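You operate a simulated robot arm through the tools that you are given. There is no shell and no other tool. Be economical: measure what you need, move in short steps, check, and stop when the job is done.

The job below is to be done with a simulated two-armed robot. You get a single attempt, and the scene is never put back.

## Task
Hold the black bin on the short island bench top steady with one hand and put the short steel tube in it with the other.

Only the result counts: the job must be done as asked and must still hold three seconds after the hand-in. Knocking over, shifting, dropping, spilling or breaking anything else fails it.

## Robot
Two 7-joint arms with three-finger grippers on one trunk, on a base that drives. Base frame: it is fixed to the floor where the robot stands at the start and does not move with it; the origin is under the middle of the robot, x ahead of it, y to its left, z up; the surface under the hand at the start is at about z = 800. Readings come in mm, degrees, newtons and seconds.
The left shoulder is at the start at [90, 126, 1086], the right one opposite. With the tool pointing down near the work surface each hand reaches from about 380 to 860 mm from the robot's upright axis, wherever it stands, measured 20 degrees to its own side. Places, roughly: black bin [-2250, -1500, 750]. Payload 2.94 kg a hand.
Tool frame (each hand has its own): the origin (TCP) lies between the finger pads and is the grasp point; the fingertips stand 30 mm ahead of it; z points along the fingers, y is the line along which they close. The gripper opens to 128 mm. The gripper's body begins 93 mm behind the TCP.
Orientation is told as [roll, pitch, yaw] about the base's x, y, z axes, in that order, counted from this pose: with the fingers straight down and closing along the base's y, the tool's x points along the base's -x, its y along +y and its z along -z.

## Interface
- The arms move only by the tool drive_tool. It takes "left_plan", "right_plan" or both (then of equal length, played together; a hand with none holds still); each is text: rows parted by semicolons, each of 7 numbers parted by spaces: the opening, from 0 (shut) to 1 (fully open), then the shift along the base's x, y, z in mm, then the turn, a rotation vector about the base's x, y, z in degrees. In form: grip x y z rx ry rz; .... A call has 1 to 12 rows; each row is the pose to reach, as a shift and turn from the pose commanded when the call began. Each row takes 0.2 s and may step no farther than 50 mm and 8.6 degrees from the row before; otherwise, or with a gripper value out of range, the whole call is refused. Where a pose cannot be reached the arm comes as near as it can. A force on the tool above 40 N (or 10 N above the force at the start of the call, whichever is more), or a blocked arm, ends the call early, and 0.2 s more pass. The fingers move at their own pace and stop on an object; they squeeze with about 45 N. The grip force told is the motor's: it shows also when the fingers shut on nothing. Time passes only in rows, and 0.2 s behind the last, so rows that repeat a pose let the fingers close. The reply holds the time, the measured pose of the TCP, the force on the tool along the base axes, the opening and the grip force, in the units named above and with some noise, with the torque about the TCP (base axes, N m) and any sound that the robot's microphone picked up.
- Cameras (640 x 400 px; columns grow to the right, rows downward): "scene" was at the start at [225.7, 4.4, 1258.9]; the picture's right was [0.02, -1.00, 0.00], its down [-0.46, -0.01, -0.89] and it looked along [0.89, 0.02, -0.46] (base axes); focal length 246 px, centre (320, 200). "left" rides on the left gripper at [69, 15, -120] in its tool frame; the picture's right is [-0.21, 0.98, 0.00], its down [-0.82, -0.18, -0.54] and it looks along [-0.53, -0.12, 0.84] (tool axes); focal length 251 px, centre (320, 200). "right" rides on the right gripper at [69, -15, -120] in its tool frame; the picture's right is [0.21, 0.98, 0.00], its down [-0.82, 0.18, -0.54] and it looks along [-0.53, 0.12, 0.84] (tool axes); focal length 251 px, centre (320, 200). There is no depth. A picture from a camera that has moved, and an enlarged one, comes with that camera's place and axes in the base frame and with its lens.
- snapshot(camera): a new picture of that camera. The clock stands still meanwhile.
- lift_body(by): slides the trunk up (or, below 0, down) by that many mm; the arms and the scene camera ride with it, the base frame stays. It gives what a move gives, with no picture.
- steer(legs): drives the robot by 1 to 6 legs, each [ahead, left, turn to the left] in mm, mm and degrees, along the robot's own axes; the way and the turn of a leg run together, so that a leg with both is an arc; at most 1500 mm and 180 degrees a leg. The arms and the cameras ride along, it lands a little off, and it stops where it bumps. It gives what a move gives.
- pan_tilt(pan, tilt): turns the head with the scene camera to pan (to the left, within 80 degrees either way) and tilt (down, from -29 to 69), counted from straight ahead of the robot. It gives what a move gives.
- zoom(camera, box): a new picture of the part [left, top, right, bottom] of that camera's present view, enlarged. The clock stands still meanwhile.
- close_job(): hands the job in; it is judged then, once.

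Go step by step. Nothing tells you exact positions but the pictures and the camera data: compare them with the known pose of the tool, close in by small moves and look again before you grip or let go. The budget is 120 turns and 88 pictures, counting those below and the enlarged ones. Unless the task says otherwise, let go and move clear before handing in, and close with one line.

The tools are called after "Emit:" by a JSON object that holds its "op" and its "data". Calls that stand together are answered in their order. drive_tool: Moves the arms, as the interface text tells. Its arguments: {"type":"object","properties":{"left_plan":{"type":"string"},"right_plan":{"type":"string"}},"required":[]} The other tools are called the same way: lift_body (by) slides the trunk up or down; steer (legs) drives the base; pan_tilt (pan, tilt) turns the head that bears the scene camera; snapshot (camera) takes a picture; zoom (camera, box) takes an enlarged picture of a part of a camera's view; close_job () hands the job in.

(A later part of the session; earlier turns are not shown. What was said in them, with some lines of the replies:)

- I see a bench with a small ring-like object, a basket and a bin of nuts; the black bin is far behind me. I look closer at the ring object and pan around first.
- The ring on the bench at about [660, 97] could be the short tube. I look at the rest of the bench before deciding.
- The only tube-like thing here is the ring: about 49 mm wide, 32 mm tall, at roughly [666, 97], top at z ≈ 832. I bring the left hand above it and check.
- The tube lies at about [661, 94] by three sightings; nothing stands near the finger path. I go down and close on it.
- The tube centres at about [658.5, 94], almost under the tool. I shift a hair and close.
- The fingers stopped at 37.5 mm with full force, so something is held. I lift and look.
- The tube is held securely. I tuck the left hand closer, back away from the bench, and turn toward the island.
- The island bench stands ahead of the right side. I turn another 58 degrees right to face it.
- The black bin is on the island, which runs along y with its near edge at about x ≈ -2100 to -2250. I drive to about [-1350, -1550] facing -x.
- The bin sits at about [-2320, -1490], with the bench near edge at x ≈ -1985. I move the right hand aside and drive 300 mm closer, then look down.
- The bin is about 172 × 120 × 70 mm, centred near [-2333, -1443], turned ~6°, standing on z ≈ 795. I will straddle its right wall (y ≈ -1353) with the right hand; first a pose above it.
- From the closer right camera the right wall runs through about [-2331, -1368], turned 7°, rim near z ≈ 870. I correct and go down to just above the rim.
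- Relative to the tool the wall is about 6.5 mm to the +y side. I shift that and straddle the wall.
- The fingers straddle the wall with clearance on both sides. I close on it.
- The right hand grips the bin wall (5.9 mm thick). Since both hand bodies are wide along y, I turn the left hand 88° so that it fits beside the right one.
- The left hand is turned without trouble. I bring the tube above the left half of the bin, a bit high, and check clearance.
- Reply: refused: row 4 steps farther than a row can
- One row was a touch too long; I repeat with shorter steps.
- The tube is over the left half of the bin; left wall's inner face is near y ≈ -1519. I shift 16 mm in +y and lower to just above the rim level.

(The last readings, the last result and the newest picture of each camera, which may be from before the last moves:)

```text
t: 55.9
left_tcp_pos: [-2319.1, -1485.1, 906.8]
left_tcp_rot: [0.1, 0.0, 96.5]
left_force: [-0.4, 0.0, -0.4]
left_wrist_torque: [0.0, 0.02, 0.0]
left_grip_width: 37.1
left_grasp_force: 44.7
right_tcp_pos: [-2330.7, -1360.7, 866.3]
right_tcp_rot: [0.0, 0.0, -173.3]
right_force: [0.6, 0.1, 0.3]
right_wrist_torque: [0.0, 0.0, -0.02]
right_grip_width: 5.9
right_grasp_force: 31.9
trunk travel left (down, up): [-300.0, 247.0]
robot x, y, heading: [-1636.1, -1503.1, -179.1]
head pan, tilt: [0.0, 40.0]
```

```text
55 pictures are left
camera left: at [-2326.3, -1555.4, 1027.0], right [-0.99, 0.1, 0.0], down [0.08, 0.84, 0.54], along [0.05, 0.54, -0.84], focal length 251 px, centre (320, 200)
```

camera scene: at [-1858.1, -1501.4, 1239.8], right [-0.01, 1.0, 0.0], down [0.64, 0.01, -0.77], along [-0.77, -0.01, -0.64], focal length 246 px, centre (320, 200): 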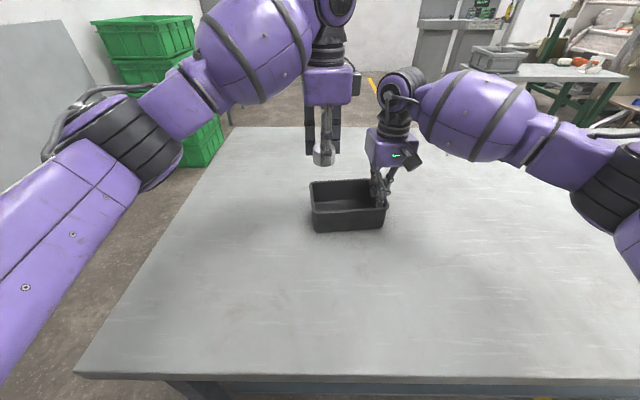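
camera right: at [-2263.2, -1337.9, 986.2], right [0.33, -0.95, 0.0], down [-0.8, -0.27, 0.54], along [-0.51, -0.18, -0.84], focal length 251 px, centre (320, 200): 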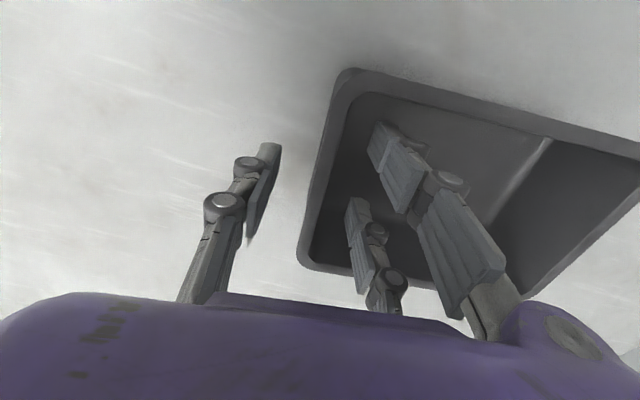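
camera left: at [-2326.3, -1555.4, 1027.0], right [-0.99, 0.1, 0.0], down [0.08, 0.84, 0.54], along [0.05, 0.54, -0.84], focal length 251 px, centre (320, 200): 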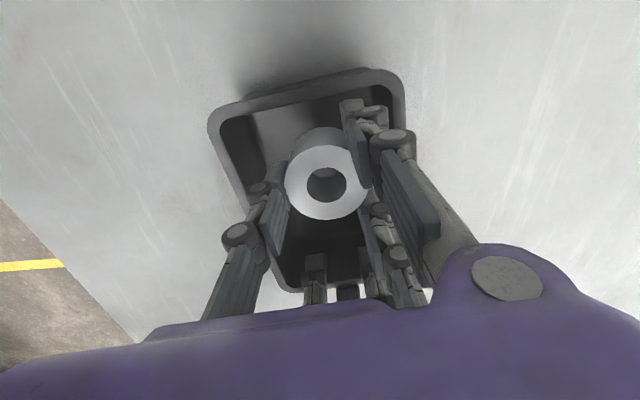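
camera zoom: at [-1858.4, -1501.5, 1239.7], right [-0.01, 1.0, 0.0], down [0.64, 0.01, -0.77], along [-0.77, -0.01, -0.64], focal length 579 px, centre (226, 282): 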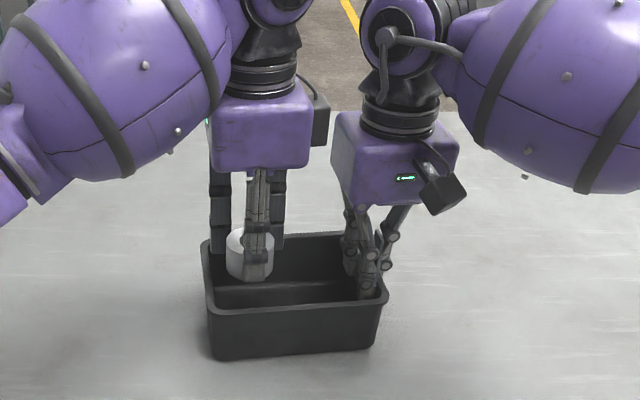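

All fits, with the tube inside the rim outline. I lower it to just above the bin floor.

Emit:
{"op": "drive_tool", "data": {"left_plan": "0.1 2 2 -20 0 0 0;0.1 2 2 -40 0 0 0;0.1 2 2 -54 0 0 0;0.1 2 2 -60 0 0 0;0.1 2 2 -60 0 0 0"}}

Emit:
{"op": "zoom", "data": {"camera": "scene", "box": [260, 80, 460, 250]}}

Emit:
{"op": "snapshot", "data": {"camera": "left"}}

```text
t: 57.1
left_tcp_pos: [-2316.2, -1480.9, 846.3]
left_tcp_rot: [0.0, 0.1, 96.7]
left_force: [0.5, 0.1, -0.6]
left_wrist_torque: [0.01, 0.02, 0.01]
left_grip_width: 37.2
left_grasp_force: 45.2
right_tcp_pos: [-2330.3, -1360.8, 866.0]
right_tcp_rot: [0.0, 0.0, -173.5]
right_force: [-1.2, 0.1, -0.6]
right_wrist_torque: [-0.03, 0.0, -0.01]
right_grip_width: 6.2
right_grasp_force: 32.4
trunk travel left (down, up): [-300.0, 247.0]
robot x, y, heading: [-1633.9, -1499.9, -179.4]
head pan, tilt: [0.0, 40.0]
```

```text
2.35 times, centred on (360, 165) of scene
camera zoom: at [-1858.4, -1501.5, 1239.7], right [-0.01, 1.0, 0.0], down [0.64, 0.01, -0.77], along [-0.77, -0.01, -0.64], focal length 579 px, centre (226, 282)
```

zoom: 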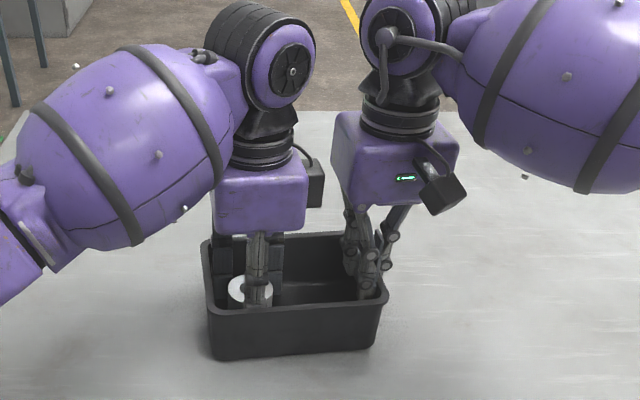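

```text
53 pictures are left
camera left: at [-2324.3, -1553.7, 966.6], right [-0.99, 0.1, 0.0], down [0.08, 0.84, 0.54], along [0.05, 0.54, -0.84], focal length 251 px, centre (320, 200)
```

left: 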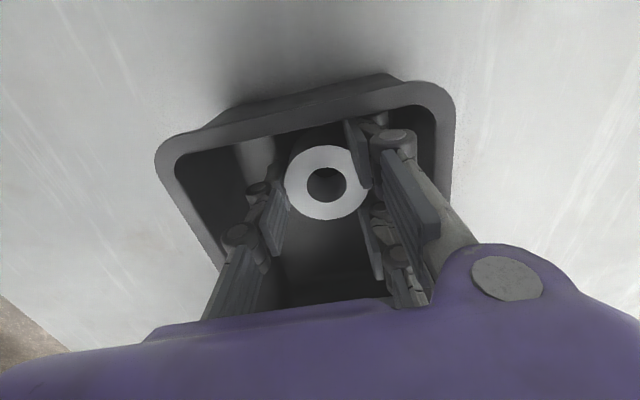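

Clear so far with no contact. I go down a few millimetres more to feel for the floor.

Emit:
{"op": "drive_tool", "data": {"left_plan": "0.1 0 0 -3 0 0 0;0.1 0 0 -5 0 0 0;0.1 0 0 -5 0 0 0"}}

```text
t: 57.9
left_tcp_pos: [-2316.9, -1483.7, 841.4]
left_tcp_rot: [0.1, -0.1, 96.6]
left_force: [-0.2, 0.1, -0.2]
left_wrist_torque: [-0.04, -0.03, 0.02]
left_grip_width: 37.3
left_grasp_force: 45.0
right_tcp_pos: [-2330.2, -1361.1, 865.7]
right_tcp_rot: [0.0, -0.1, -173.4]
right_force: [-0.5, 0.4, -0.5]
right_wrist_torque: [-0.01, 0.02, 0.0]
right_grip_width: 5.8
right_grasp_force: 32.1
trunk travel left (down, up): [-300.0, 247.0]
robot x, y, heading: [-1633.5, -1502.3, -179.5]
head pan, tilt: [0.0, 40.0]
```

Emit:
{"op": "drive_tool", "data": {"left_plan": "0.1 0 0 -2 0 0 0;0.1 0 0 -4 0 0 0;0.1 0 0 -4 0 0 0"}}

```text
t: 58.7
left_tcp_pos: [-2316.8, -1481.9, 838.8]
left_tcp_rot: [0.1, -0.2, 96.7]
left_force: [0.7, -3.6, 18.6]
left_wrist_torque: [-0.07, -0.3, -0.03]
left_grip_width: 37.4
left_grasp_force: 44.6
right_tcp_pos: [-2330.4, -1360.6, 866.2]
right_tcp_rot: [-0.1, -0.1, -173.4]
right_force: [-3.4, 0.7, -4.0]
right_wrist_torque: [0.01, 0.13, -0.36]
right_grip_width: 6.1
right_grasp_force: 32.5
trunk travel left (down, up): [-300.0, 247.0]
robot x, y, heading: [-1636.0, -1499.8, -179.5]
head pan, tilt: [0.0, 40.0]
```

The tube now rests on the floor (18 N up). I ease up 2 mm and open the fingers a little, keeping clear of the walls.

Emit:
{"op": "drive_tool", "data": {"left_plan": "0.1 0 0 2 0 0 0;0.35 0 0 2 0 0 0;0.45 0 0 2 0 0 0;0.45 0 0 2 0 0 0"}}

Emit:
{"op": "snapshot", "data": {"camera": "left"}}

```text
t: 59.7
left_tcp_pos: [-2315.9, -1482.6, 838.8]
left_tcp_rot: [0.1, 0.0, 96.6]
left_force: [-0.2, 0.6, 0.4]
left_wrist_torque: [-0.02, 0.01, 0.03]
left_grip_width: 57.6
left_grasp_force: 0.1
right_tcp_pos: [-2330.1, -1361.0, 866.1]
right_tcp_rot: [0.0, 0.0, -173.5]
right_force: [-0.3, 0.0, -0.5]
right_wrist_torque: [0.0, -0.04, -0.03]
right_grip_width: 5.6
right_grasp_force: 33.0
trunk travel left (down, up): [-300.0, 247.0]
robot x, y, heading: [-1634.3, -1504.2, -179.5]
head pan, tilt: [0.0, 40.0]
```

```text
52 pictures are left
camera left: at [-2324.0, -1553.9, 959.2], right [-0.99, 0.1, 0.0], down [0.08, 0.84, 0.54], along [0.05, 0.54, -0.84], focal length 251 px, centre (320, 200)
```

left: 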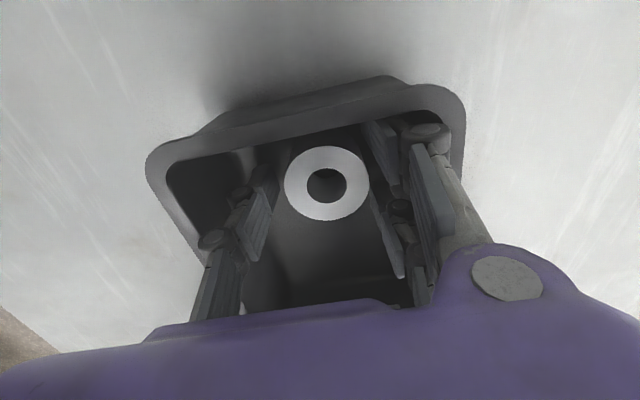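

The tube stands free on the bin floor. I raise the left hand straight up while the right still holds.

Emit:
{"op": "drive_tool", "data": {"left_plan": "0.45 0 0 10 0 0 0;0.45 0 0 25 0 0 0;0.45 0 0 50 0 0 0;0.45 0 0 90 0 0 0;0.45 0 -10 135 0 0 0;0.45 0 -30 180 0 0 0;0.45 0 -60 215 0 0 0;0.45 0 -100 235 0 0 0;0.45 0 -145 245 0 0 0"}}

Emit:
{"op": "zoom", "data": {"camera": "scene", "box": [260, 80, 460, 250]}}

```text
t: 61.7
left_tcp_pos: [-2315.8, -1628.9, 1084.3]
left_tcp_rot: [0.0, -0.1, 96.5]
left_force: [0.4, -0.6, 0.7]
left_wrist_torque: [0.05, 0.01, 0.02]
left_grip_width: 57.9
left_grasp_force: 0.2
right_tcp_pos: [-2329.9, -1361.8, 866.0]
right_tcp_rot: [0.0, 0.1, -173.4]
right_force: [0.1, -1.0, 1.0]
right_wrist_torque: [0.04, 0.0, -0.04]
right_grip_width: 6.0
right_grasp_force: 32.4
trunk travel left (down, up): [-300.0, 247.0]
robot x, y, heading: [-1633.3, -1501.8, -179.5]
head pan, tilt: [0.0, 40.0]
```

```text
2.35 times, centred on (360, 165) of scene
camera zoom: at [-1857.9, -1502.9, 1239.8], right [-0.01, 1.0, 0.0], down [0.64, 0.01, -0.77], along [-0.77, -0.01, -0.64], focal length 579 px, centre (226, 282)
```

zoom: 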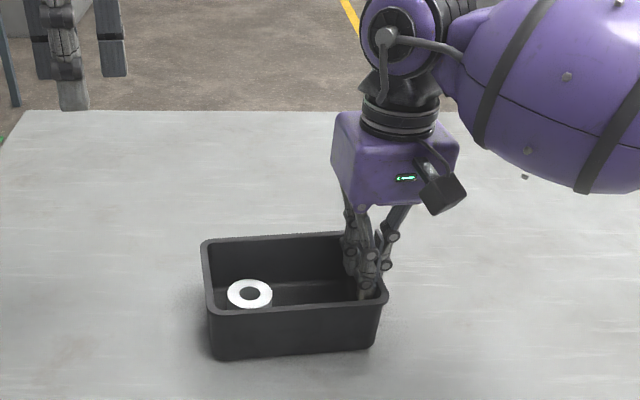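

The tube stands in the bin and the left hand is clear. Now I open the right hand modestly and lift it away.

Emit:
{"op": "drive_tool", "data": {"right_plan": "0.2 0 0 0 0 0 0;0.35 0 0 0 0 0 0;0.35 0 0 0 0 0 0;0.35 0 0 15 0 0 0;0.35 0 0 40 0 0 0;0.35 0 0 80 0 0 0;0.35 0 15 120 0 0 0;0.35 0 45 160 0 0 0;0.35 0 80 190 0 0 0"}}

Emit:
{"op": "snapshot", "data": {"camera": "scene"}}

```text
t: 63.7
left_tcp_pos: [-2316.2, -1626.6, 1084.2]
left_tcp_rot: [0.0, 0.0, 96.5]
left_force: [-0.6, 1.0, 0.1]
left_wrist_torque: [-0.02, 0.02, -0.02]
left_grip_width: 57.8
left_grasp_force: 0.0
right_tcp_pos: [-2329.5, -1279.1, 1057.2]
right_tcp_rot: [0.0, -0.2, -173.4]
right_force: [0.4, 0.5, 0.0]
right_wrist_torque: [0.02, 0.0, -0.02]
right_grip_width: 44.6
right_grasp_force: 0.0
trunk travel left (down, up): [-300.0, 247.0]
robot x, y, heading: [-1638.0, -1499.4, -179.5]
head pan, tilt: [0.0, 40.0]
```

```text
50 pictures are left
camera scene: at [-1857.7, -1500.8, 1239.8], right [-0.01, 1.0, 0.0], down [0.64, 0.01, -0.77], along [-0.77, -0.01, -0.64], focal length 246 px, centre (320, 200)
```

scene: 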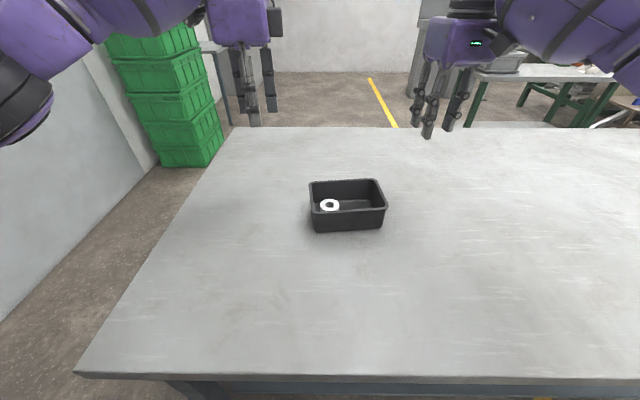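

The bin stands upright where it was, the tube is inside, and both hands are clear. I hand in.

Emit:
{"op": "close_job", "data": {}}

```text
The job is handed in.
```

The short steel tube is standing in the black bin on the island bench. I gripped the bin's wall with the right hand while the left set the tube down, then let go with both hands and moved clear.
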